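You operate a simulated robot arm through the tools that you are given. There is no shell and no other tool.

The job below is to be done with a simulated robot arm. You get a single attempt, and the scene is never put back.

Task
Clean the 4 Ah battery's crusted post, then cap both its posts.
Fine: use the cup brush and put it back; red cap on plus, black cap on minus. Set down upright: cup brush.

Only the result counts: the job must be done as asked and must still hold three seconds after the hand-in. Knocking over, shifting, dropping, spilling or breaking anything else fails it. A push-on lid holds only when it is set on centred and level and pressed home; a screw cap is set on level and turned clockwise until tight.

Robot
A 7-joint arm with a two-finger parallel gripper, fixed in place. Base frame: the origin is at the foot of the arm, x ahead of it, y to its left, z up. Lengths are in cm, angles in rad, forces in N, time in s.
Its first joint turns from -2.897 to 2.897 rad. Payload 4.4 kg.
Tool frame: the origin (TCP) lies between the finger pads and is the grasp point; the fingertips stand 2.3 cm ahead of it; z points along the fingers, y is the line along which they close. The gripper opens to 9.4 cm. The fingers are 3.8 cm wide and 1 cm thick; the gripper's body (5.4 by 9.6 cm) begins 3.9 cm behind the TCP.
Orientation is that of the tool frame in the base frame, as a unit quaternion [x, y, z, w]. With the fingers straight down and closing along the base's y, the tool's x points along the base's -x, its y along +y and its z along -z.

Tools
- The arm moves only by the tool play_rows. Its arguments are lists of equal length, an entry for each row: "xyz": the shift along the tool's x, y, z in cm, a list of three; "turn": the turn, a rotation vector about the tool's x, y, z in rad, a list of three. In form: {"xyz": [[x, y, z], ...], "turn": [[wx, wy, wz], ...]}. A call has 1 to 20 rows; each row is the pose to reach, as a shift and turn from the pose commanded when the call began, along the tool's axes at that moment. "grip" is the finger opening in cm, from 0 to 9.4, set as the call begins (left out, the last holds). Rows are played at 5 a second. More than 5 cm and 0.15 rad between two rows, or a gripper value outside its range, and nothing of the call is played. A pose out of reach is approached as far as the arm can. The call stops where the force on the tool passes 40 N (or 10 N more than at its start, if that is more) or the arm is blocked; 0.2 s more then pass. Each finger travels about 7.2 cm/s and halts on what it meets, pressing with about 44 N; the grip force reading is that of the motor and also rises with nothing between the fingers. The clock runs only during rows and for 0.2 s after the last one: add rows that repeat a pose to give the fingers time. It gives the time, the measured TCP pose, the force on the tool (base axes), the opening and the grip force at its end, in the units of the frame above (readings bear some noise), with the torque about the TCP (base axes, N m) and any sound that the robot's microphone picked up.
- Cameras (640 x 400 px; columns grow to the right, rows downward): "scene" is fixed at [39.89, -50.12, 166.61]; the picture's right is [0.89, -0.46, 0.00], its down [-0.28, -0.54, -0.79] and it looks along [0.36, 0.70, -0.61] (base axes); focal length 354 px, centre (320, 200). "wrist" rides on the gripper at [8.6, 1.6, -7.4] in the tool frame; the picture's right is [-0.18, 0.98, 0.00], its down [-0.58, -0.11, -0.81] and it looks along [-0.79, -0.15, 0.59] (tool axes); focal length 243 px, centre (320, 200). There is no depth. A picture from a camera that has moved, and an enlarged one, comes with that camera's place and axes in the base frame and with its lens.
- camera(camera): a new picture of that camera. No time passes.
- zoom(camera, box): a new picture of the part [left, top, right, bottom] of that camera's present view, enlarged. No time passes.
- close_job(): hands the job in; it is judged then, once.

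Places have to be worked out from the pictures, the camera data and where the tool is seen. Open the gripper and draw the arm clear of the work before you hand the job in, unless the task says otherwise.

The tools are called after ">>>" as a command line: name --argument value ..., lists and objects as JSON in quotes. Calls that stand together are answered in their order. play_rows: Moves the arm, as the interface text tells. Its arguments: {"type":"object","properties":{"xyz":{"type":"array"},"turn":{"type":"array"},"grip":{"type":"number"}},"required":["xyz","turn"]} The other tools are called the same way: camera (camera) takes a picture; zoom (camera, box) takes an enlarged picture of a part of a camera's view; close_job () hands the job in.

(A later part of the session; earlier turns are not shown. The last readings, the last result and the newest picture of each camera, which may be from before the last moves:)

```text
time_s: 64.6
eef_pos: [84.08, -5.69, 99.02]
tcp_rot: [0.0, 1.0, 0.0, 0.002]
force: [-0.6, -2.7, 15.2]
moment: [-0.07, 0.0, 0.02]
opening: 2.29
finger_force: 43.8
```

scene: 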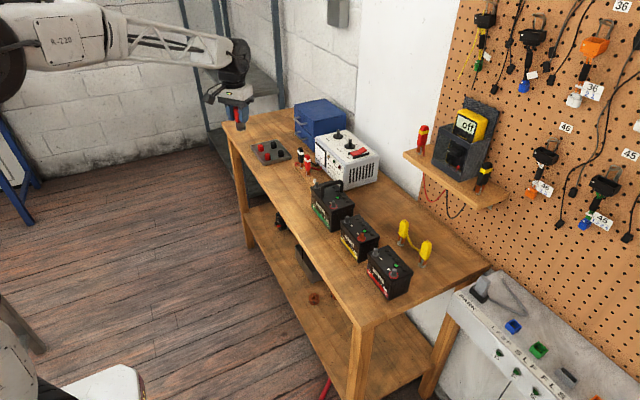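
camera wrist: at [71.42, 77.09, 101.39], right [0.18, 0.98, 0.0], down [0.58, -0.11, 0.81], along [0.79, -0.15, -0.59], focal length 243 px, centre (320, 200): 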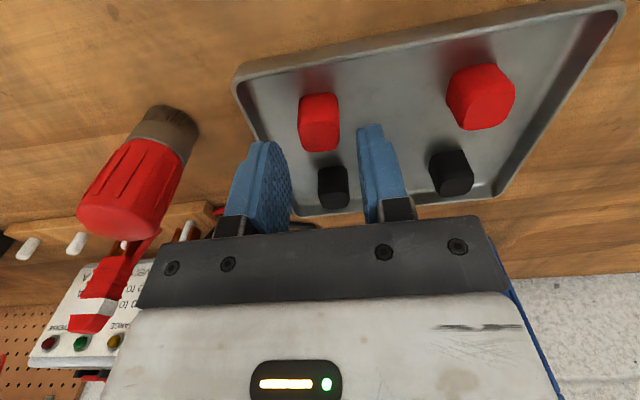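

Resistance of 15 N now. Press a bit more firmly to drive it home.

>>> play_rows --xyz '[[0, 0, 0.08], [0, 0, 0.16], [0, 0, 0.16]]' --turn '[[0, 0, 0], [0, 0, 0], [0, 0, 0]]'

>>> zoom --camera "scene" --box '[371, 245, 401, 285]'

>>> zoom --camera "wrist" --box '[250, 80, 400, 240]'

```text
time_s: 65.4
eef_pos: [84.06, -5.6, 99.08]
tcp_rot: [0.0, 1.0, 0.0, 0.003]
force: [0.5, 1.0, 6.9]
moment: [-0.02, 0.02, -0.04]
opening: 2.29
finger_force: 44.0
stopped in row 3: the force on the tool passed its limit at 41 N (the readings are from after the stop); the commanded pose is now the measured one
```

```text
10.00 times, centred on (386, 265) of scene
camera zoom: at [39.89, -50.12, 166.61], right [0.89, -0.46, 0.0], down [-0.28, -0.54, -0.79], along [0.36, 0.7, -0.61], focal length 3543 px, centre (-340, -450)
```

zoom: 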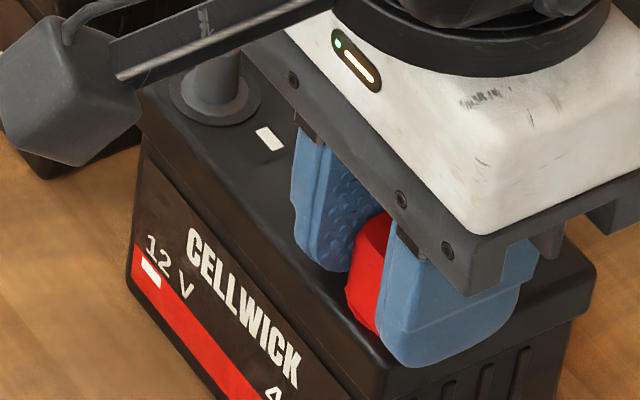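

```text
2.50 times, centred on (325, 160) of wrist
camera zoom: at [75.29, -4.09, 106.45], right [0.18, 0.98, 0.0], down [0.58, -0.11, 0.81], along [0.8, -0.15, -0.59], focal length 606 px, centre (308, 300)
```

zoom: 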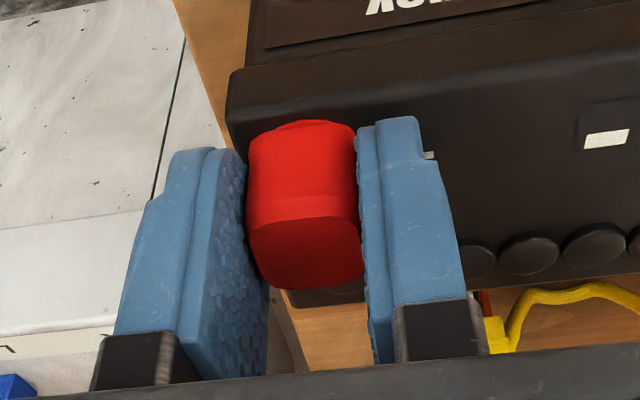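

41 N reached with the cap bottomed on the ring. Open the jaws and look.

>>> play_rows --xyz '[[0, 0, 0], [0, 0, 0], [0, 0, 0]]' --turn '[[0, 0, 0], [0, 0, 0], [0, 0, 0]]' --grip 4

>>> play_rows --xyz '[[0, 0, -1], [0, 0, -3], [0, 0, -6], [0, 0, -10], [0, 0, -10]]' --turn '[[0, 0, 0], [0, 0, 0], [0, 0, 0], [0, 0, 0], [0, 0, 0]]'

>>> zoom --camera "scene" --box '[355, 240, 415, 300]'

>>> zoom --camera "wrist" --box '[260, 30, 400, 130]'

```text
time_s: 66.2
eef_pos: [84.03, -5.76, 99.11]
tcp_rot: [0.0, 1.0, -0.001, 0.002]
force: [0.0, 0.0, 0.7]
moment: [0.02, -0.01, 0.0]
opening: 4.01
finger_force: 0.1
```

```text
time_s: 67.4
eef_pos: [84.03, -5.69, 108.88]
tcp_rot: [-0.001, 1.0, 0.0, 0.002]
force: [0.0, -0.5, -0.5]
moment: [-0.02, 0.0, 0.01]
opening: 4.0
finger_force: 0.1
```

```text
6.67 times, centred on (385, 270) of scene
camera zoom: at [39.89, -50.12, 166.61], right [0.89, -0.46, 0.0], down [-0.28, -0.54, -0.79], along [0.36, 0.7, -0.61], focal length 2362 px, centre (-113, -267)
```

zoom: 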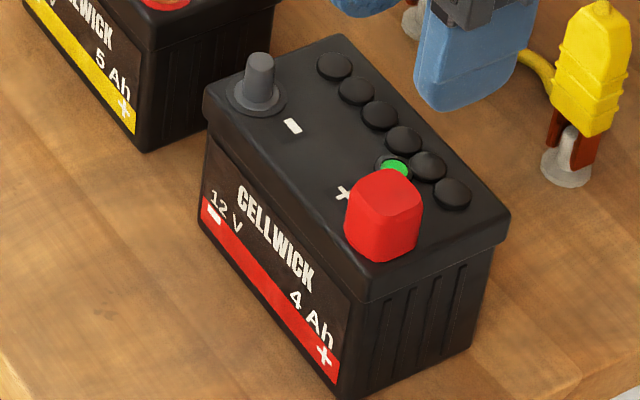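

```text
4.00 times, centred on (330, 80) of wrist
camera zoom: at [75.24, -4.14, 116.24], right [0.18, 0.98, 0.0], down [0.58, -0.11, 0.81], along [0.79, -0.15, -0.59], focal length 970 px, centre (280, 680)
```

zoom: 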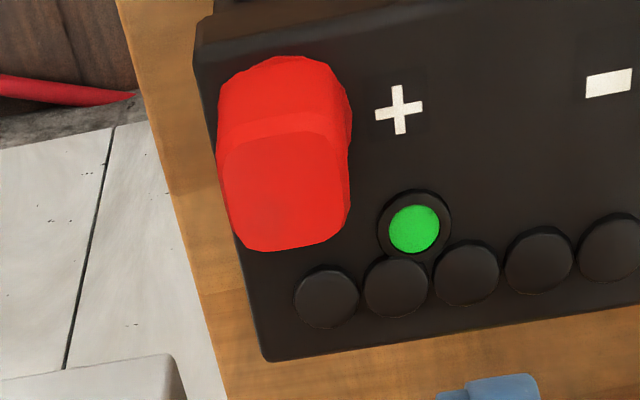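

The red cap sits square and flush on the plus post, battery unmoved. Now raise to z≈115 and traverse back to the near black cap at about (85.75, 75.5).

>>> play_rows --xyz '[[0, 0, -3], [0, 0, -6], [-0.1, 4.78, -6], [-0.2, 9.56, -6], [-0.3, 14.34, -6], [-0.4, 19.12, -6], [-0.5, 23.9, -6], [-0.6, 28.68, -6], [-0.7, 33.46, -6], [-0.8, 38.24, -6], [-0.9, 43.02, -6], [-1.0, 47.8, -6], [-1.1, 52.58, -6], [-1.2, 57.36, -6], [-1.3, 62.14, -6], [-1.4, 66.92, -6], [-1.5, 71.7, -6], [-1.6, 76.48, -6], [-1.7, 81.2, -6], [-1.7, 81.2, -6]]' --turn '[[0, 0, 0], [0, 0, 0], [0, 0, 0], [0, 0, 0], [0, 0, 0], [0, 0, 0], [0, 0, 0], [0, 0, 0], [0, 0, 0], [0, 0, 0], [0, 0, 0], [0, 0, 0], [0, 0, 0], [0, 0, 0], [0, 0, 0], [0, 0, 0], [0, 0, 0], [0, 0, 0], [0, 0, 0], [0, 0, 0]]'

>>> camera --camera "wrist"

>>> zoom --camera "wrist" --box '[240, 0, 400, 120]'

```text
time_s: 71.6
eef_pos: [86.0, 75.58, 115.13]
tcp_rot: [0.0, 1.0, 0.0, 0.002]
force: [-0.1, -0.1, -0.4]
moment: [-0.02, 0.01, -0.02]
opening: 4.0
finger_force: 0.0
```

```text
taken
camera wrist: at [77.09, 77.2, 122.47], right [0.18, 0.98, 0.0], down [0.58, -0.11, 0.81], along [0.79, -0.15, -0.59], focal length 243 px, centre (320, 200)
```

wrist: 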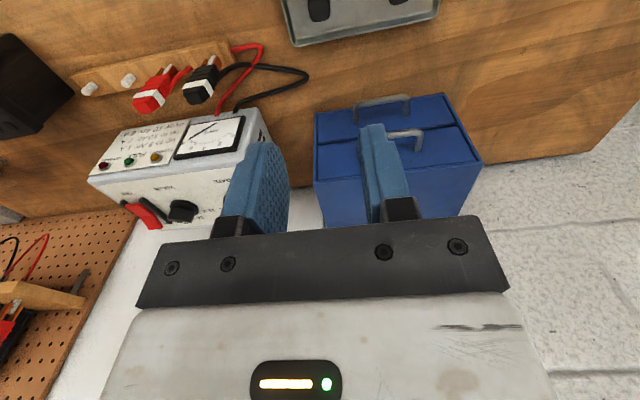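

```text
3.33 times, centred on (320, 60) of wrist
camera zoom: at [77.09, 77.2, 122.47], right [0.18, 0.98, 0.0], down [0.58, -0.11, 0.81], along [0.79, -0.15, -0.59], focal length 809 px, centre (320, 667)
```

zoom: 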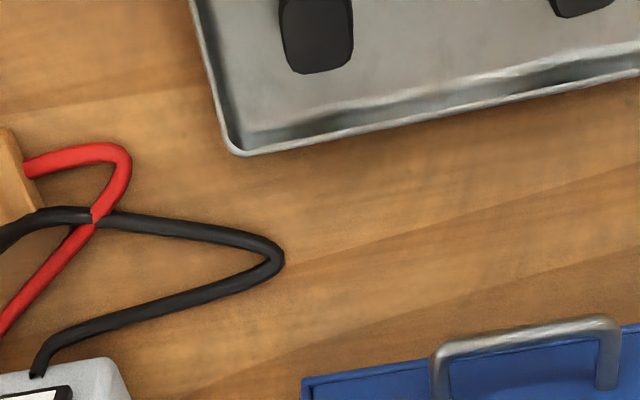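

The black cap is nearly under the tool. Lower to z≈105 with a small correction and re-measure.

>>> play_rows --xyz '[[-0.15, -0.1, 4.5], [-0.15, -0.1, 9.5], [-0.15, -0.1, 9.5]]' --turn '[[0, 0, 0], [0, 0, 0], [0, 0, 0]]' --grip 3.8

>>> zoom --camera "wrist" --box '[240, 0, 400, 120]'

>>> zoom --camera "scene" --box '[230, 90, 340, 180]'

```text
time_s: 72.4
eef_pos: [85.88, 75.44, 105.4]
tcp_rot: [0.0, 1.0, 0.0, 0.002]
force: [0.2, 0.0, -0.3]
moment: [-0.04, 0.01, 0.02]
opening: 3.8
finger_force: 0.0
```

```text
3.33 times, centred on (320, 60) of wrist
camera zoom: at [77.16, 77.12, 112.8], right [0.18, 0.98, 0.0], down [0.58, -0.11, 0.81], along [0.79, -0.15, -0.59], focal length 809 px, centre (320, 667)
```

zoom: 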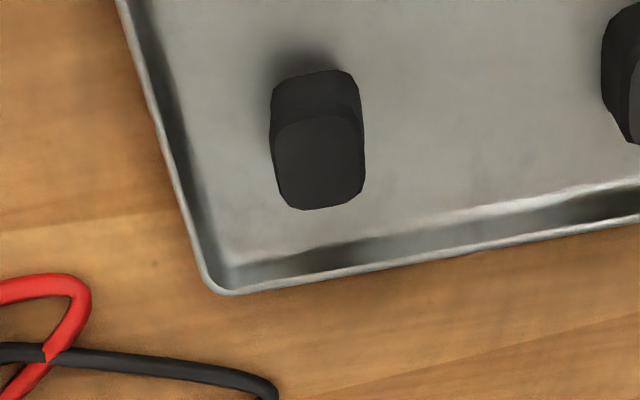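

```text
4.44 times, centred on (285, 135) of scene
camera zoom: at [39.89, -50.12, 166.61], right [0.89, -0.46, 0.0], down [-0.28, -0.54, -0.79], along [0.36, 0.7, -0.61], focal length 1574 px, centre (476, 489)
```

zoom: 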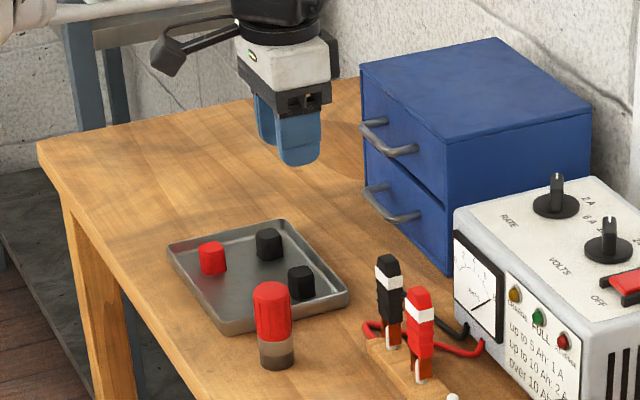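

Cap is centred in y; I shift 0.2 cm outward (the red cap ended 0.15–0.2 cm ahead with the same method) and descend to just above.

>>> play_rows --xyz '[[-0.2, 0, 4.5], [-0.2, 0, 9], [-0.2, 0, 11.5], [-0.2, 0, 11.5]]' --turn '[[0, 0, 0], [0, 0, 0], [0, 0, 0], [0, 0, 0]]'

>>> zoom --camera "wrist" --box '[220, 60, 420, 240]'

>>> zoom --camera "scene" --box '[240, 110, 320, 170]'

```text
time_s: 73.4
eef_pos: [86.09, 75.64, 94.04]
tcp_rot: [0.0, 1.0, 0.0, 0.003]
force: [0.0, -0.2, -0.5]
moment: [0.03, 0.0, -0.01]
opening: 3.81
finger_force: 0.1
```

```text
2.22 times, centred on (320, 150) of wrist
camera zoom: at [77.41, 77.17, 101.46], right [0.18, 0.98, 0.0], down [0.58, -0.11, 0.81], along [0.79, -0.15, -0.59], focal length 539 px, centre (320, 311)
```

zoom: 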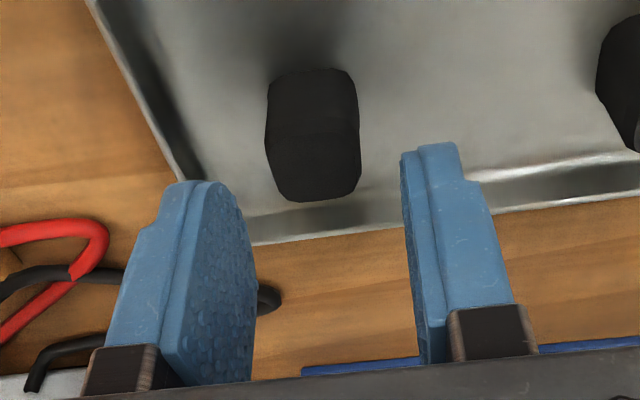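

```text
6.67 times, centred on (280, 140) of scene
camera zoom: at [39.89, -50.12, 166.61], right [0.89, -0.46, 0.0], down [-0.28, -0.54, -0.79], along [0.36, 0.7, -0.61], focal length 2362 px, centre (587, 600)
```

zoom: 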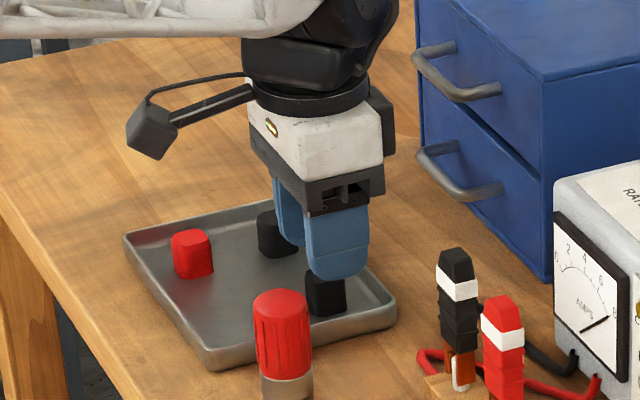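

Adjust y by −0.1 and descend the last 3.1 cm, then close on the cap.

>>> play_rows --xyz '[[0, -0.1, 1.2], [0, -0.1, 2.4], [0, -0.1, 3.1], [0, -0.1, 3.1]]' --turn '[[0, 0, 0], [0, 0, 0], [0, 0, 0], [0, 0, 0]]'

>>> zoom --camera "wrist" --box '[220, 60, 420, 240]'

```text
time_s: 74.4
eef_pos: [86.14, 75.32, 90.99]
tcp_rot: [-0.001, 1.0, 0.0, 0.002]
force: [-0.6, -0.2, 0.0]
moment: [-0.02, 0.01, 0.0]
opening: 3.8
finger_force: 0.0
```

```text
2.22 times, centred on (320, 150) of wrist
camera zoom: at [77.41, 77.07, 98.27], right [0.18, 0.98, 0.0], down [0.58, -0.11, 0.81], along [0.79, -0.15, -0.59], focal length 539 px, centre (320, 311)
```

zoom: 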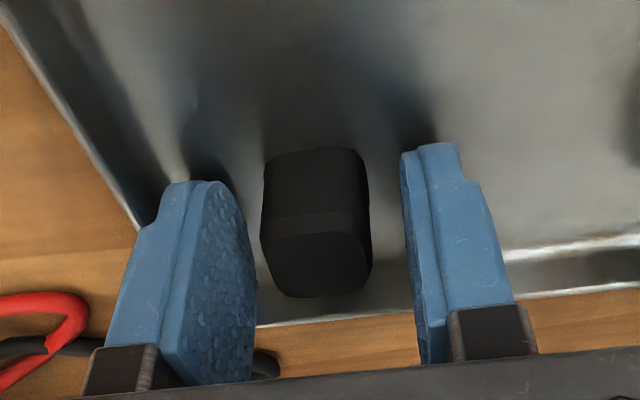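

The black cap sits between the pads in nearly the same image place as the red one did. Close.

>>> play_rows --xyz '[[0, 0, 0], [0, 0, 0], [0, 0, 0], [0, 0, 0]]' --turn '[[0, 0, 0], [0, 0, 0], [0, 0, 0], [0, 0, 0]]' --grip 1.2

>>> zoom --camera "wrist" --box '[220, 60, 420, 240]'

```text
time_s: 75.4
eef_pos: [86.09, 75.47, 90.83]
tcp_rot: [0.0, 1.0, 0.0, 0.002]
force: [0.2, 0.0, 0.9]
moment: [0.02, 0.0, 0.01]
opening: 2.31
finger_force: 44.0
```

```text
2.22 times, centred on (320, 150) of wrist
camera zoom: at [77.41, 77.08, 98.28], right [0.18, 0.98, 0.0], down [0.58, -0.11, 0.81], along [0.79, -0.15, -0.59], focal length 539 px, centre (320, 311)
```

zoom: 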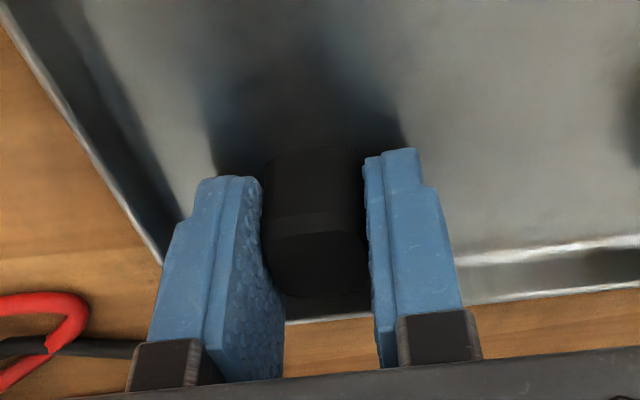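

Gripped at 2.31 cm, same pose in the jaws as the red one. Lift straight up, then traverse to above the minus post at about (84.0, 2.45).

>>> play_rows --xyz '[[0, 0, -1], [0, 0, -4], [0, 0, -8], [0, 0, -12], [0, 0, -16], [0, 0, -20], [0, 0, -24], [0, 0, -24]]' --turn '[[0, 0, 0], [0, 0, 0], [0, 0, 0], [0, 0, 0], [0, 0, 0], [0, 0, 0], [0, 0, 0], [0, 0, 0]]'

>>> play_rows --xyz '[[0.15, -4.88, 0], [0.3, -9.76, 0], [0.45, -14.64, 0], [0.6, -19.52, 0], [0.75, -24.4, 0], [0.9, -29.28, 0], [1.05, -34.16, 0], [1.2, -39.04, 0], [1.35, -43.92, 0], [1.5, -48.8, 0], [1.65, -53.68, 0], [1.8, -58.56, 0], [1.95, -63.44, 0], [2.1, -68.32, 0], [2.24, -73.16, 0], [2.24, -73.16, 0]]' --turn '[[0, 0, 0], [0, 0, 0], [0, 0, 0], [0, 0, 0], [0, 0, 0], [0, 0, 0], [0, 0, 0], [0, 0, 0], [0, 0, 0], [0, 0, 0], [0, 0, 0], [0, 0, 0], [0, 0, 0], [0, 0, 0], [0, 0, 0], [0, 0, 0]]'

>>> zoom --camera "wrist" --box '[220, 0, 440, 200]'

>>> camera --camera "scene"

```text
time_s: 77.2
eef_pos: [86.07, 75.4, 115.08]
tcp_rot: [0.0, 1.0, 0.0, 0.001]
force: [0.2, 0.6, -0.6]
moment: [0.03, 0.02, 0.01]
opening: 2.29
finger_force: 43.7
```

```text
time_s: 80.6
eef_pos: [83.63, 2.26, 114.89]
tcp_rot: [-0.001, 1.0, 0.0, 0.002]
force: [-0.6, -0.4, -0.4]
moment: [-0.01, 0.0, 0.02]
opening: 2.31
finger_force: 44.1
```

```text
2.00 times, centred on (330, 100) of wrist
camera zoom: at [74.89, 3.81, 122.35], right [0.18, 0.98, 0.0], down [0.58, -0.11, 0.81], along [0.79, -0.15, -0.59], focal length 485 px, centre (300, 400)
```

zoom: 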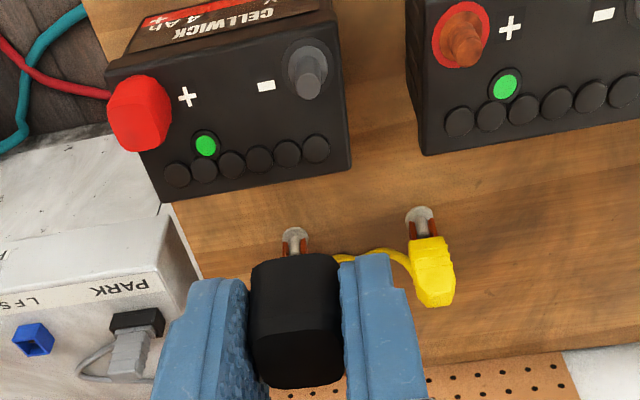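

```text
taken
```

scene: 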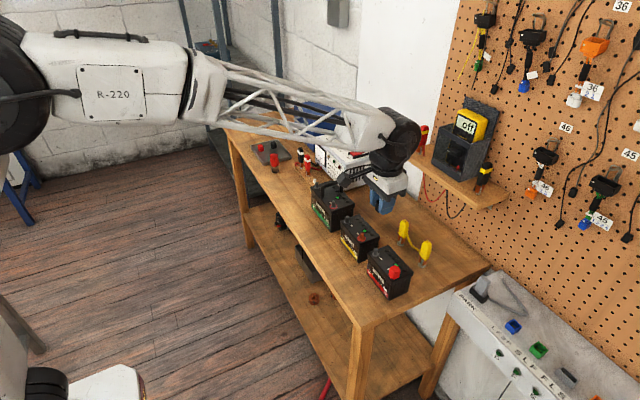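

Minus post is close to under the tool. Applying the same correction pattern as the red cap: shift (+0.04, +0.15) and descend 11 cm to check.

>>> play_rows --xyz '[[0.04, 0.15, 4], [0.04, 0.15, 8], [0.04, 0.15, 11], [0.04, 0.15, 11]]' --turn '[[0, 0, 0], [0, 0, 0], [0, 0, 0], [0, 0, 0]]'

>>> zoom --camera "wrist" --box '[290, 70, 360, 140]'

>>> zoom --camera "scene" --box '[355, 230, 385, 270]'

>>> zoom --camera "wrist" --box '[250, 60, 400, 200]'

```text
time_s: 81.6
eef_pos: [83.7, 2.24, 103.73]
tcp_rot: [0.0, 1.0, 0.0, 0.002]
force: [0.6, 0.7, 0.1]
moment: [-0.01, -0.02, 0.0]
opening: 2.29
finger_force: 43.8
```

```text
5.71 times, centred on (325, 105) of wrist
camera zoom: at [74.94, 3.9, 111.22], right [0.18, 0.98, 0.0], down [0.58, -0.11, 0.81], along [0.79, -0.15, -0.59], focal length 1386 px, centre (291, 743)
```

zoom: 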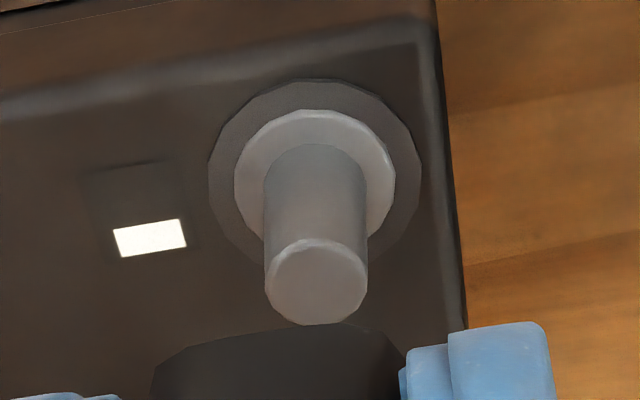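

```text
10.00 times, centred on (370, 250) of scene
camera zoom: at [39.89, -50.12, 166.61], right [0.89, -0.46, 0.0], down [-0.28, -0.54, -0.79], along [0.36, 0.7, -0.61], focal length 3543 px, centre (-180, -300)
```

zoom: 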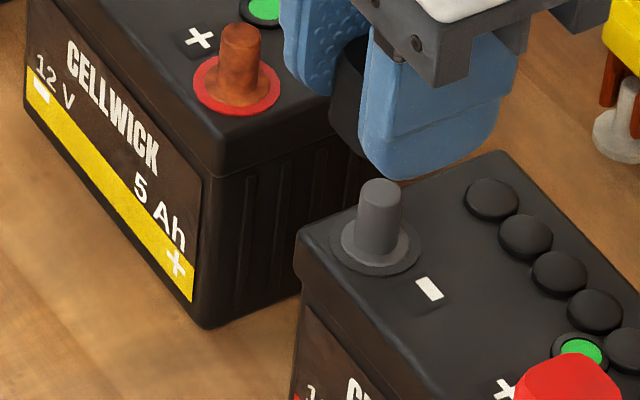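

```text
2.86 times, centred on (325, 130) of wrist
camera zoom: at [74.94, 3.9, 111.22], right [0.18, 0.98, 0.0], down [0.58, -0.11, 0.81], along [0.79, -0.15, -0.59], focal length 693 px, centre (306, 400)
```

zoom: 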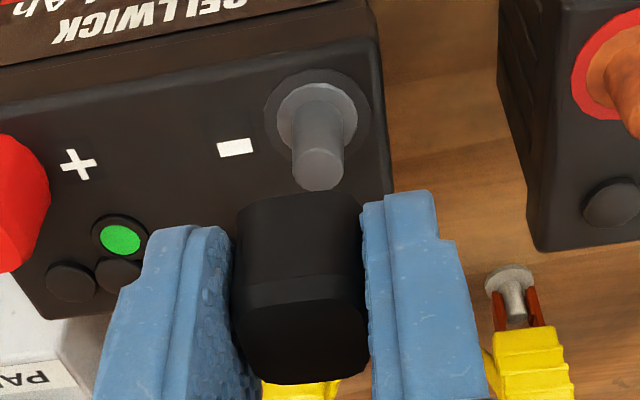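

By the same measurement, the post is ~0.3 cm further out relative to this cap and 0.2 cm to +y. Apply (-0.28, +0.2) and lower 2.1 cm, then check in both views.

>>> play_rows --xyz '[[-0.28, 0.2, 0], [-0.28, 0.2, 1.0], [-0.28, 0.2, 2.0], [-0.28, 0.2, 2.0]]' --turn '[[0, 0, 0], [0, 0, 0], [0, 0, 0], [0, 0, 0]]'

>>> zoom --camera "wrist" --box '[270, 80, 370, 160]'

>>> zoom --camera "scene" --box '[355, 235, 385, 265]'

```text
time_s: 82.6
eef_pos: [83.94, 2.42, 101.78]
tcp_rot: [0.0, 1.0, -0.001, 0.001]
force: [-0.3, 0.1, -1.0]
moment: [-0.02, 0.0, 0.0]
opening: 2.28
finger_force: 44.2
```

```text
5.00 times, centred on (320, 120) of wrist
camera zoom: at [75.22, 4.13, 109.19], right [0.18, 0.98, 0.0], down [0.58, -0.11, 0.81], along [0.79, -0.15, -0.59], focal length 1213 px, centre (320, 600)
```

zoom: 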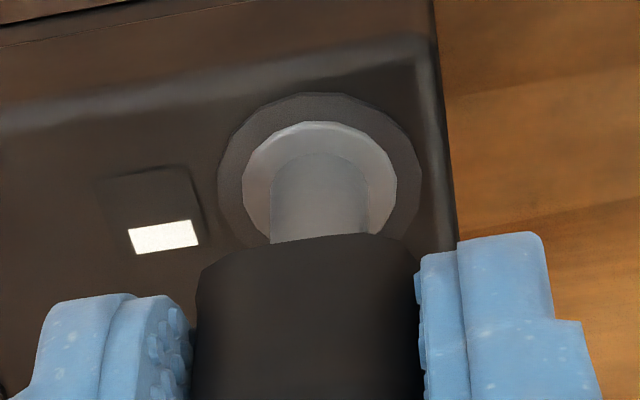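

```text
13.33 times, centred on (370, 250) of scene
camera zoom: at [39.89, -50.12, 166.61], right [0.89, -0.46, 0.0], down [-0.28, -0.54, -0.79], along [0.36, 0.7, -0.61], focal length 4724 px, centre (-347, -467)
```

zoom: 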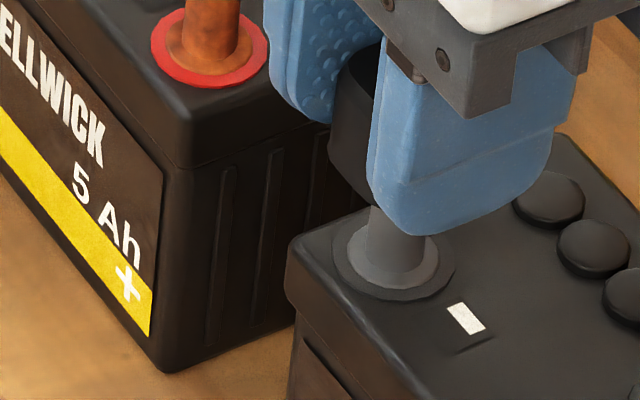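

Wrist columns match the red cap's successful alignment. Zoom deeper into the scene view to check the fore-aft alignment on this dark cap.

>>> zoom --camera "scene" --box '[364, 238, 380, 258]'

>>> zoom --camera "wrist" --box '[290, 120, 360, 200]'

```text
16.00 times, centred on (372, 248) of scene
camera zoom: at [39.89, -50.12, 166.61], right [0.89, -0.46, 0.0], down [-0.28, -0.54, -0.79], along [0.36, 0.7, -0.61], focal length 5668 px, centre (-512, -568)
```

zoom: 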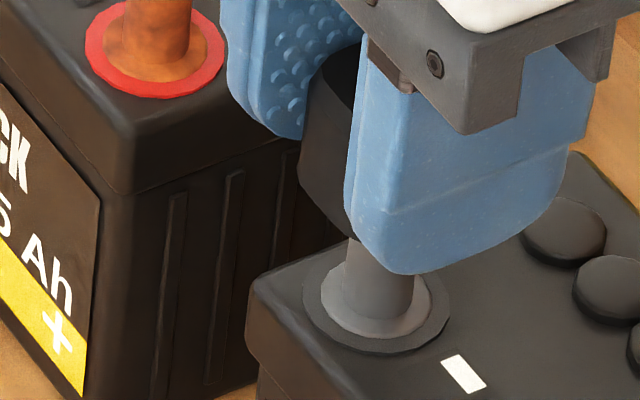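

```text
5.00 times, centred on (325, 160) of wrist
camera zoom: at [75.22, 4.13, 109.19], right [0.18, 0.98, 0.0], down [0.58, -0.11, 0.81], along [0.79, -0.15, -0.59], focal length 1213 px, centre (295, 400)
```

zoom: 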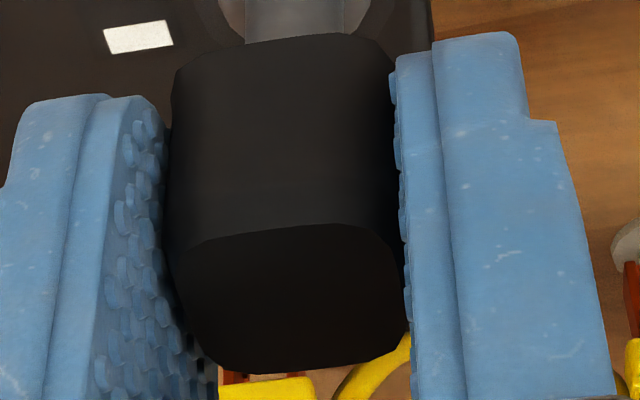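

Scene silhouette: the cap axis is within ~0.1 cm of the post axis; wrist says ~0.06 too far +y. Apply a small correction and begin lowering.

>>> play_rows --xyz '[[-0.06, -0.06, 0], [-0.06, -0.06, 0.3], [-0.06, -0.06, 0.6], [-0.06, -0.06, 0.6]]' --turn '[[0, 0, 0], [0, 0, 0], [0, 0, 0], [0, 0, 0]]'

>>> zoom --camera "wrist" --box '[270, 80, 370, 160]'

>>> zoom --camera "scene" --box '[364, 238, 380, 258]'

```text
time_s: 83.6
eef_pos: [84.11, 2.44, 101.17]
tcp_rot: [0.0, 1.0, 0.001, 0.001]
force: [-0.1, -0.1, -0.6]
moment: [-0.02, -0.02, 0.03]
opening: 2.33
finger_force: 43.8
```

```text
5.00 times, centred on (320, 120) of wrist
camera zoom: at [75.36, 4.03, 108.6], right [0.18, 0.98, 0.0], down [0.58, -0.11, 0.81], along [0.79, -0.15, -0.59], focal length 1213 px, centre (320, 600)
```

zoom: 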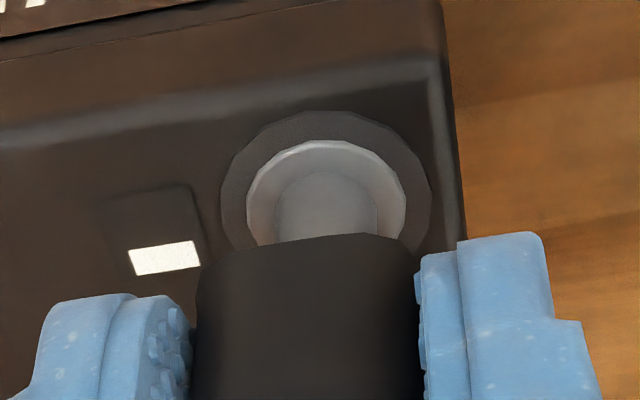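

```text
16.00 times, centred on (372, 248) of scene
camera zoom: at [39.89, -50.12, 166.61], right [0.89, -0.46, 0.0], down [-0.28, -0.54, -0.79], along [0.36, 0.7, -0.61], focal length 5668 px, centre (-512, -568)
```

zoom: 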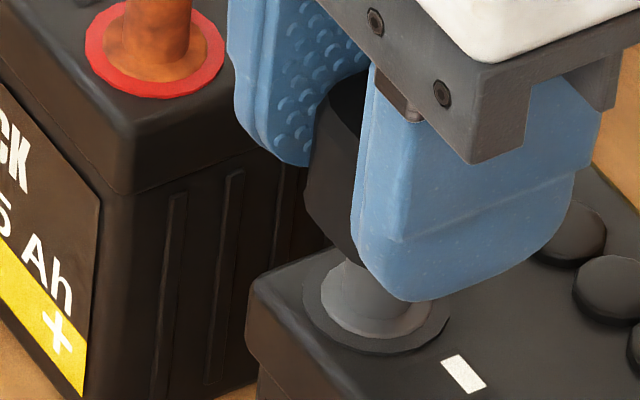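

Now ~0.07 cm too far outward; nudge back 0.07 and continue lowering with force checks.

>>> play_rows --xyz '[[0.07, 0, 0], [0.07, 0, 0.25], [0.07, 0, 0.5], [0.07, 0, 0.5]]' --turn '[[0, 0, 0], [0, 0, 0], [0, 0, 0], [0, 0, 0]]'

>>> zoom --camera "scene" --box '[364, 238, 380, 258]'

```text
time_s: 84.6
eef_pos: [84.16, 2.47, 100.65]
tcp_rot: [0.0, 1.0, 0.0, 0.001]
force: [0.6, 0.5, 0.0]
moment: [-0.01, -0.01, 0.02]
opening: 2.32
finger_force: 43.6
```

```text
16.00 times, centred on (372, 248) of scene
camera zoom: at [39.89, -50.12, 166.61], right [0.89, -0.46, 0.0], down [-0.28, -0.54, -0.79], along [0.36, 0.7, -0.61], focal length 5668 px, centre (-512, -568)
```

zoom: 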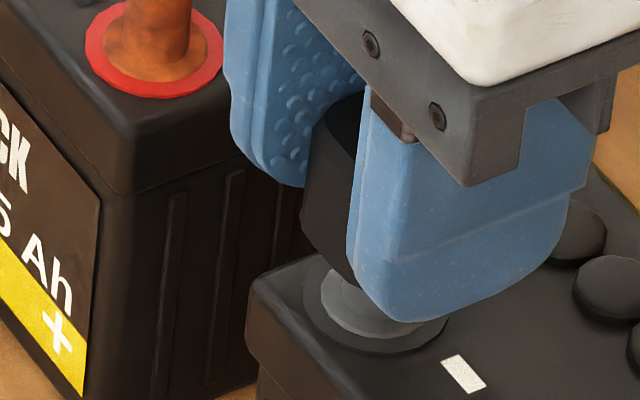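

No force, cap is engaging the post. Keep lowering in steps.

>>> play_rows --xyz '[[0.03, 0, 0.2], [0.03, 0, 0.4], [0.03, 0, 0.4]]' --turn '[[0, 0, 0], [0, 0, 0], [0, 0, 0]]'

>>> play_rows --xyz '[[0, 0, 0.2], [0, 0, 0.4], [0, 0, 0.4]]' --turn '[[0, 0, 0], [0, 0, 0], [0, 0, 0]]'

>>> zoom --camera "wrist" --box '[270, 80, 370, 160]'

>>> zoom --camera "scene" --box '[364, 238, 380, 258]'

```text
time_s: 85.4
eef_pos: [84.14, 2.44, 100.32]
tcp_rot: [-0.001, 1.0, 0.0, 0.001]
force: [-0.4, -0.4, -0.5]
moment: [-0.01, -0.01, -0.02]
opening: 2.29
finger_force: 44.1
```

```text
time_s: 86.2
eef_pos: [84.0, 2.36, 99.94]
tcp_rot: [0.001, 1.0, 0.0, 0.001]
force: [0.2, -0.6, 0.2]
moment: [0.01, 0.03, 0.02]
opening: 2.3
finger_force: 43.7
```

```text
5.00 times, centred on (320, 120) of wrist
camera zoom: at [75.31, 4.03, 107.34], right [0.18, 0.98, 0.0], down [0.58, -0.11, 0.81], along [0.79, -0.15, -0.59], focal length 1213 px, centre (320, 600)
```

zoom: 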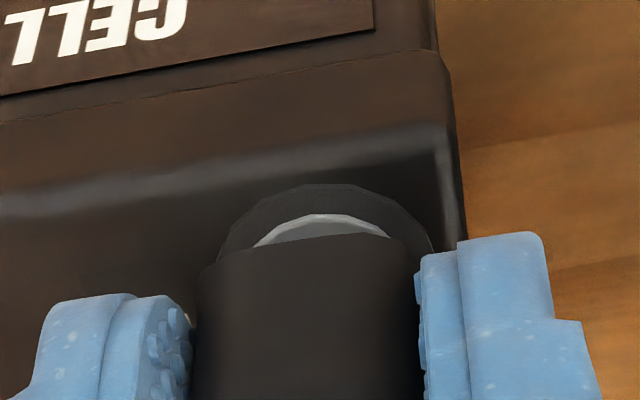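

```text
16.00 times, centred on (372, 248) of scene
camera zoom: at [39.89, -50.12, 166.61], right [0.89, -0.46, 0.0], down [-0.28, -0.54, -0.79], along [0.36, 0.7, -0.61], focal length 5668 px, centre (-512, -568)
```

zoom: 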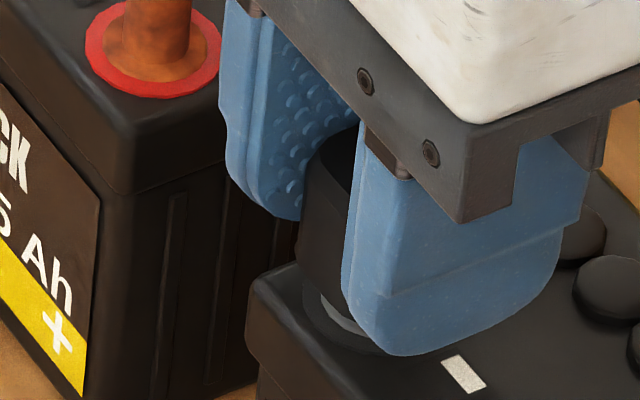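

Well centred and going down freely. Continue another 0.7 cm.

>>> play_rows --xyz '[[0, 0, 0.2], [0, 0, 0.4], [0, 0, 0.4]]' --turn '[[0, 0, 0], [0, 0, 0], [0, 0, 0]]'

>>> play_rows --xyz '[[0, 0, 0.15], [0, 0, 0.3], [0, 0, 0.3]]' --turn '[[0, 0, 0], [0, 0, 0], [0, 0, 0]]'

>>> zoom --camera "wrist" --box '[270, 80, 370, 160]'

>>> zoom --camera "scene" --box '[355, 235, 395, 275]'

```text
time_s: 87.0
eef_pos: [84.02, 2.37, 99.57]
tcp_rot: [0.0, 1.0, 0.0, 0.002]
force: [0.5, 0.3, 0.0]
moment: [-0.01, -0.01, -0.02]
opening: 2.31
finger_force: 44.0
```

```text
time_s: 87.8
eef_pos: [84.09, 2.44, 99.3]
tcp_rot: [0.0, 1.0, 0.0, 0.001]
force: [0.3, 0.3, 0.1]
moment: [0.0, -0.02, -0.02]
opening: 2.3
finger_force: 44.1
```

```text
5.00 times, centred on (320, 120) of wrist
camera zoom: at [75.29, 4.08, 106.65], right [0.18, 0.98, 0.0], down [0.58, -0.11, 0.81], along [0.79, -0.15, -0.59], focal length 1213 px, centre (320, 600)
```

zoom: 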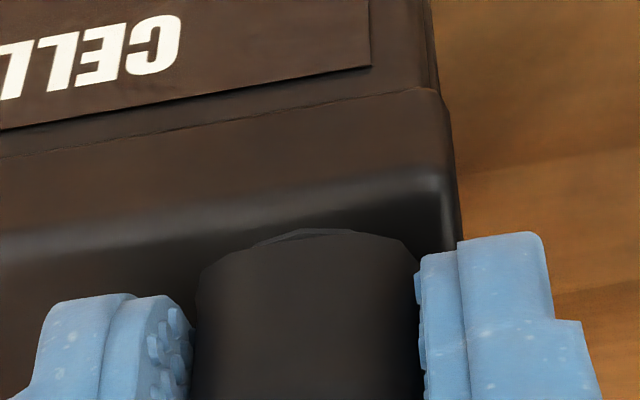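

```text
10.00 times, centred on (375, 255) of scene
camera zoom: at [39.89, -50.12, 166.61], right [0.89, -0.46, 0.0], down [-0.28, -0.54, -0.79], along [0.36, 0.7, -0.61], focal length 3543 px, centre (-230, -350)
```

zoom: 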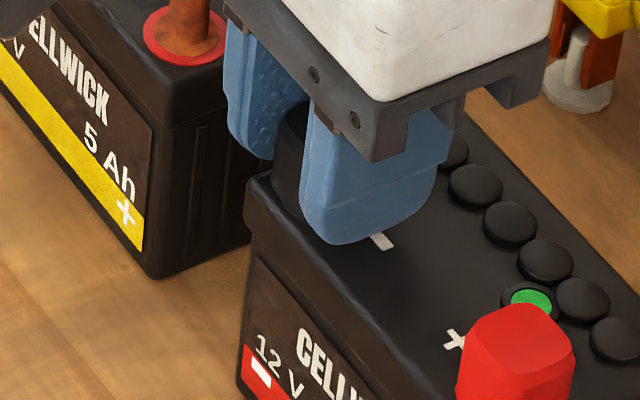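

Almost seated. Now press the last bit until it is driven home (force climbs to ~40 N as with the red cap).

>>> play_rows --xyz '[[0, 0, 0.15], [0, 0, 0.3], [0, 0, 0.3]]' --turn '[[0, 0, 0], [0, 0, 0], [0, 0, 0]]'

>>> play_rows --xyz '[[0, 0, 0.1], [0, 0, 0.2], [0, 0, 0.2]]' --turn '[[0, 0, 0], [0, 0, 0], [0, 0, 0]]'

```text
time_s: 88.6
eef_pos: [84.01, 2.66, 98.97]
tcp_rot: [0.0, 1.0, 0.001, 0.001]
force: [-0.3, 1.4, 4.6]
moment: [0.0, 0.03, 0.01]
opening: 2.3
finger_force: 43.9
```

```text
time_s: 89.4
eef_pos: [84.05, 2.51, 99.04]
tcp_rot: [0.0, 1.0, 0.0, 0.003]
force: [-1.5, 3.2, 23.4]
moment: [0.03, 0.05, -0.01]
opening: 2.3
finger_force: 44.1
```

Contact built to 23 N. Press slightly more.

>>> play_rows --xyz '[[0, 0, 0.08], [0, 0, 0.15], [0, 0, 0.15]]' --turn '[[0, 0, 0], [0, 0, 0], [0, 0, 0]]'

>>> zoom --camera "wrist" --box '[250, 80, 400, 240]'

>>> zoom --camera "scene" --box '[355, 235, 395, 275]'

```text
time_s: 90.0
eef_pos: [84.17, 2.44, 99.01]
tcp_rot: [0.0, 1.0, 0.0, 0.004]
force: [-0.3, 1.2, 6.8]
moment: [0.01, 0.02, 0.01]
opening: 2.3
finger_force: 44.3
stopped in row 2: the force on the tool passed its limit at 42 N (the readings are from after the stop); the commanded pose is now the measured one
```

```text
2.50 times, centred on (325, 160) of wrist
camera zoom: at [75.4, 4.02, 106.35], right [0.18, 0.98, 0.0], down [0.58, -0.11, 0.81], along [0.8, -0.15, -0.59], focal length 606 px, centre (308, 300)
```

zoom: 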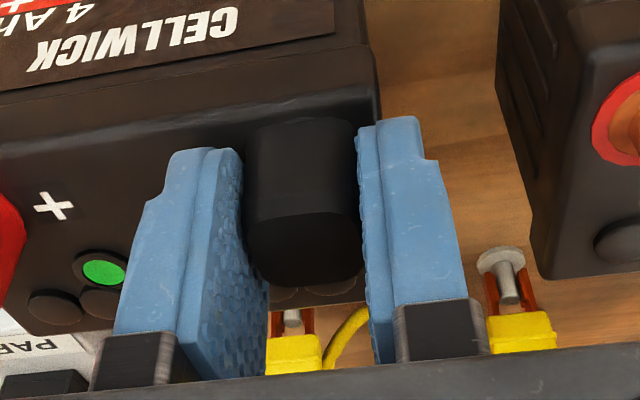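

```text
10.00 times, centred on (375, 255) of scene
camera zoom: at [39.89, -50.12, 166.61], right [0.89, -0.46, 0.0], down [-0.28, -0.54, -0.79], along [0.36, 0.7, -0.61], focal length 3543 px, centre (-230, -350)
```

zoom: 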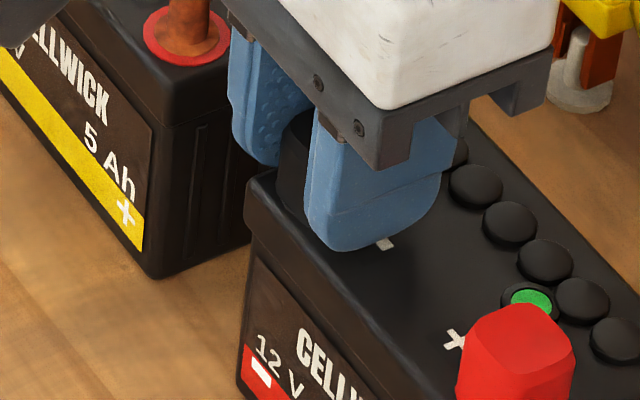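

The black cap was pressed to 42 N and sits on the ring. Open the jaws (to 4 cm; neighbours are clear) and lift away.

>>> play_rows --xyz '[[0, 0, 0], [0, 0, 0], [0, 0, 0]]' --turn '[[0, 0, 0], [0, 0, 0], [0, 0, 0]]' --grip 4

>>> play_rows --xyz '[[0, 0, -1], [0, 0, -3], [0, 0, -6], [0, 0, -10.5], [0, 0, -15], [0, 0, -15]]' --turn '[[0, 0, 0], [0, 0, 0], [0, 0, 0], [0, 0, 0], [0, 0, 0], [0, 0, 0]]'

>>> zoom --camera "scene" --box '[345, 225, 415, 295]'

>>> zoom --camera "wrist" --box '[220, 0, 400, 120]'

```text
time_s: 90.8
eef_pos: [84.1, 2.52, 98.85]
tcp_rot: [0.0, 1.0, -0.001, 0.003]
force: [0.8, -0.6, 0.8]
moment: [0.0, -0.01, -0.01]
opening: 3.98
finger_force: 0.0
```

```text
time_s: 92.2
eef_pos: [83.95, 2.43, 114.1]
tcp_rot: [0.0, 1.0, 0.0, 0.003]
force: [0.8, -0.9, 0.6]
moment: [0.01, 0.01, 0.0]
opening: 4.01
finger_force: 0.0
```

```text
5.71 times, centred on (380, 260) of scene
camera zoom: at [39.89, -50.12, 166.61], right [0.89, -0.46, 0.0], down [-0.28, -0.54, -0.79], along [0.36, 0.7, -0.61], focal length 2024 px, centre (-23, -143)
```

zoom: 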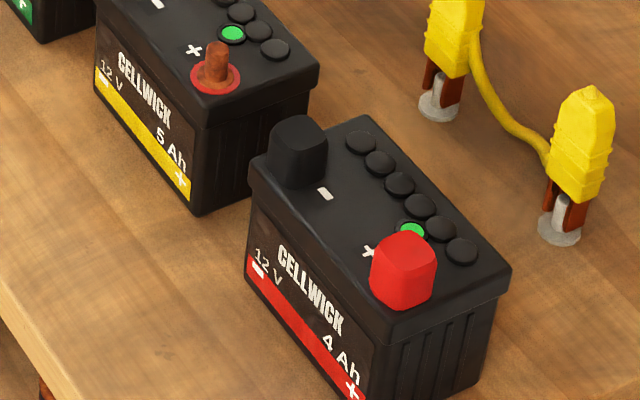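

```text
3.33 times, centred on (310, 60) of wrist
camera zoom: at [75.3, 3.98, 121.49], right [0.18, 0.98, 0.0], down [0.58, -0.11, 0.81], along [0.8, -0.15, -0.59], focal length 809 px, centre (353, 667)
```

zoom: 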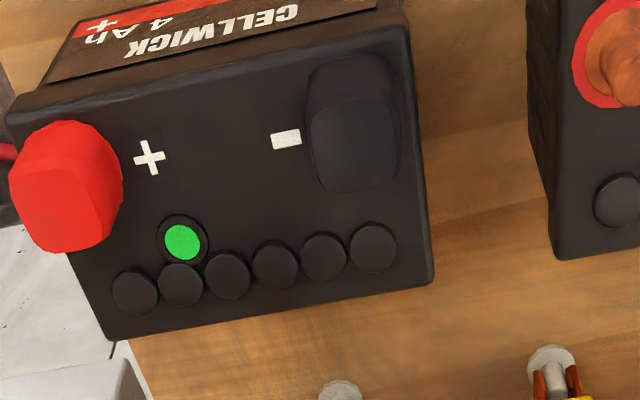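

Both caps are on. Zoom closely to check they are level and flush, and check the whole scene.

>>> zoom --camera "scene" --box '[360, 238, 396, 282]'

>>> camera --camera "scene"

>>> zoom --camera "scene" --box '[230, 110, 330, 180]'

```text
9.09 times, centred on (378, 260) of scene
camera zoom: at [39.89, -50.12, 166.61], right [0.89, -0.46, 0.0], down [-0.28, -0.54, -0.79], along [0.36, 0.7, -0.61], focal length 3221 px, centre (-207, -346)
```

zoom: 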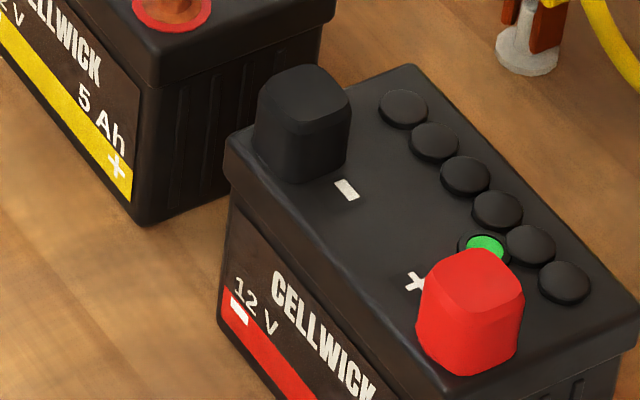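

```text
taken
```

scene: 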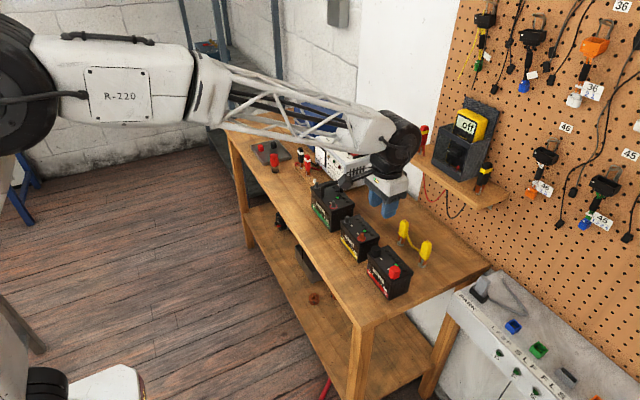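

```text
5.71 times, centred on (280, 145) of scene
camera zoom: at [39.89, -50.12, 166.61], right [0.89, -0.46, 0.0], down [-0.28, -0.54, -0.79], along [0.36, 0.7, -0.61], focal length 2024 px, centre (549, 514)
```

zoom: 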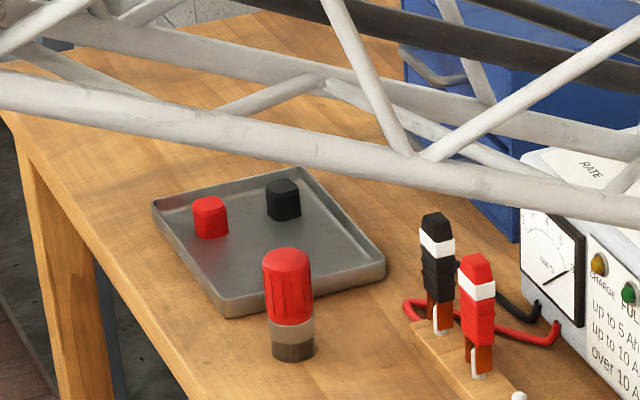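

Everything else is undisturbed. For certainty that the caps are fully home, I close the fingers and press on top of the black cap with the fingertips.

>>> play_rows --xyz '[[0, 0, 0], [0, 0, 3], [0, 0, 7], [0, 0, 10], [0, 0, 11.8], [0, 0, 11.8]]' --turn '[[0, 0, 0], [0, 0, 0], [0, 0, 0], [0, 0, 0], [0, 0, 0], [0, 0, 0]]' --grip 0

>>> zoom --camera "scene" --box '[350, 220, 400, 270]'

>>> zoom --camera "wrist" --box '[250, 60, 400, 200]'

```text
time_s: 93.6
eef_pos: [84.17, 2.37, 102.22]
tcp_rot: [0.0, 1.0, 0.001, 0.004]
force: [-0.2, -0.3, -0.3]
moment: [-0.03, 0.0, 0.02]
opening: 0.0
finger_force: 42.0
```

```text
8.00 times, centred on (375, 245) of scene
camera zoom: at [39.89, -50.12, 166.61], right [0.89, -0.46, 0.0], down [-0.28, -0.54, -0.79], along [0.36, 0.7, -0.61], focal length 2834 px, centre (-120, -160)
```

zoom: 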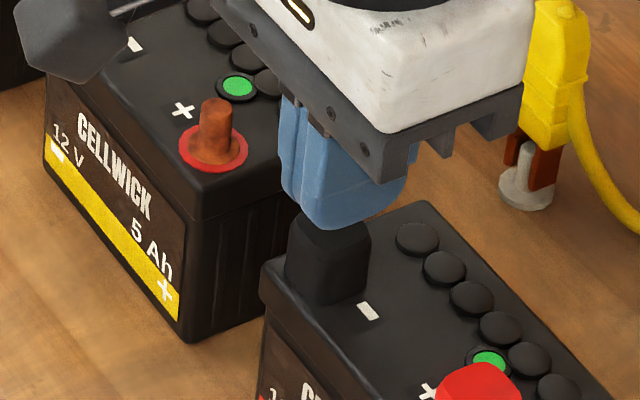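

```text
2.86 times, centred on (325, 130) of wrist
camera zoom: at [75.42, 3.89, 109.57], right [0.18, 0.98, 0.0], down [0.58, -0.11, 0.81], along [0.8, -0.15, -0.59], focal length 693 px, centre (306, 400)
```

zoom: 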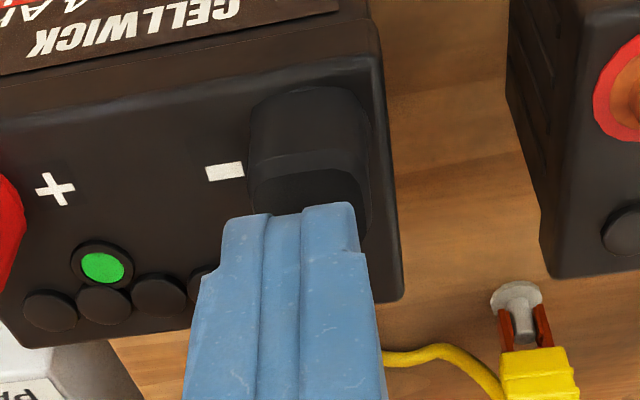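

Fingertips hover just above the cap's top. Press down gently.

>>> play_rows --xyz '[[0, 0.05, 0.3], [0, 0.05, 0.6], [0, 0.05, 0.8], [0, 0.05, 0.8]]' --turn '[[0, 0, 0], [0, 0, 0], [0, 0, 0], [0, 0, 0]]'

```text
time_s: 94.6
eef_pos: [84.14, 2.52, 101.3]
tcp_rot: [0.0, 1.0, 0.0, 0.003]
force: [-0.2, -0.5, -0.5]
moment: [-0.02, -0.01, -0.02]
opening: 0.0
finger_force: 42.3
```

>>> play_rows --xyz '[[0, 0, 0.1], [0, 0, 0.2], [0, 0, 0.3], [0, 0, 0.4], [0, 0, 0.4]]' --turn '[[0, 0, 0], [0, 0, 0], [0, 0, 0], [0, 0, 0], [0, 0, 0]]'

```text
time_s: 95.8
eef_pos: [84.07, 2.5, 101.06]
tcp_rot: [0.0, 1.0, 0.0, 0.004]
force: [1.1, -1.6, 31.0]
moment: [-0.04, 0.03, -0.03]
opening: 0.0
finger_force: 42.2
```

31 N on the cap top with no further travel — it's home. Lift and do the same check on the red cap 8.1 cm to −y.

>>> play_rows --xyz '[[0, 0, -0.5], [0, 0, -3], [0, -4, -4], [0, -8.1, -4], [0, -8.1, -2.5], [0, -8.1, -1], [0, -8.1, -1]]' --turn '[[0, 0, 0], [0, 0, 0], [0, 0, 0], [0, 0, 0], [0, 0, 0], [0, 0, 0], [0, 0, 0]]'

>>> zoom --camera "scene" --box '[355, 230, 415, 290]'

>>> zoom --camera "wrist" --box '[250, 60, 400, 200]'

```text
time_s: 97.4
eef_pos: [84.0, -5.81, 101.87]
tcp_rot: [0.0, 1.0, 0.001, 0.003]
force: [-0.7, 0.2, -0.6]
moment: [0.01, -0.02, 0.03]
opening: 0.04
finger_force: 42.6
```

```text
6.67 times, centred on (385, 260) of scene
camera zoom: at [39.89, -50.12, 166.61], right [0.89, -0.46, 0.0], down [-0.28, -0.54, -0.79], along [0.36, 0.7, -0.61], focal length 2362 px, centre (-113, -200)
```

zoom: 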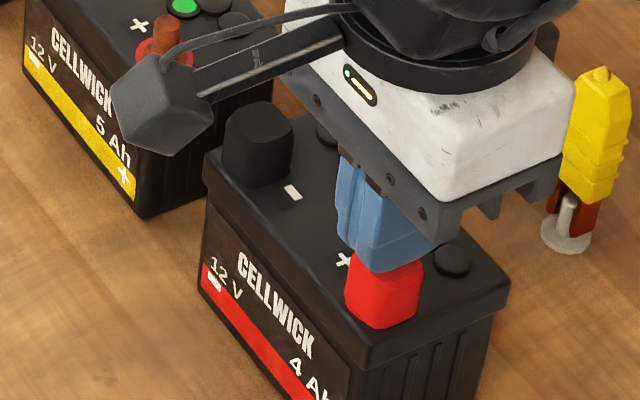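

```text
2.86 times, centred on (325, 130) of wrist
camera zoom: at [75.25, -4.11, 109.19], right [0.18, 0.98, 0.0], down [0.58, -0.11, 0.81], along [0.8, -0.15, -0.59], focal length 693 px, centre (306, 400)
```

zoom: 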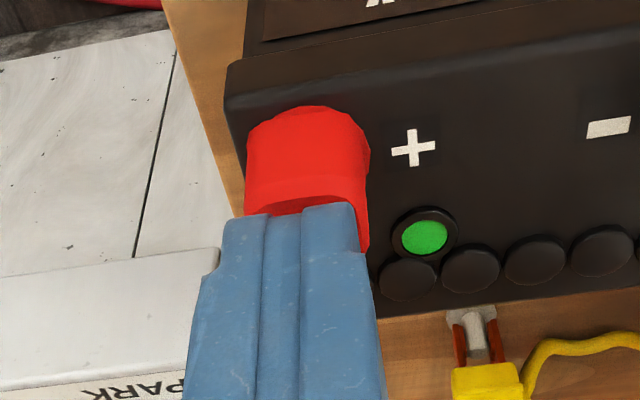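

Fingertips are over the red cap's top. Press down in small steps.

>>> play_rows --xyz '[[0, 0.1, 0.3], [0, 0.1, 0.5], [0, 0.1, 0.6], [0, 0.1, 0.7], [0, 0.1, 0.8], [0, 0.1, 0.8]]' --turn '[[0, 0, 0], [0, 0, 0], [0, 0, 0], [0, 0, 0], [0, 0, 0], [0, 0, 0]]'

```text
time_s: 98.8
eef_pos: [84.19, -5.46, 101.07]
tcp_rot: [0.0, 1.0, 0.0, 0.004]
force: [-1.0, -2.7, 7.5]
moment: [-0.05, 0.01, 0.0]
opening: 0.01
finger_force: 42.1
```

>>> play_rows --xyz '[[0, 0, 0.08], [0, 0, 0.15], [0, 0, 0.2], [0, 0, 0.2]]' --turn '[[0, 0, 0], [0, 0, 0], [0, 0, 0], [0, 0, 0]]'

```text
time_s: 99.8
eef_pos: [84.31, -5.3, 101.1]
tcp_rot: [0.0, 1.0, 0.0, 0.004]
force: [-6.4, -0.5, 39.3]
moment: [-0.01, 0.29, 0.04]
opening: 0.0
finger_force: 42.5
```

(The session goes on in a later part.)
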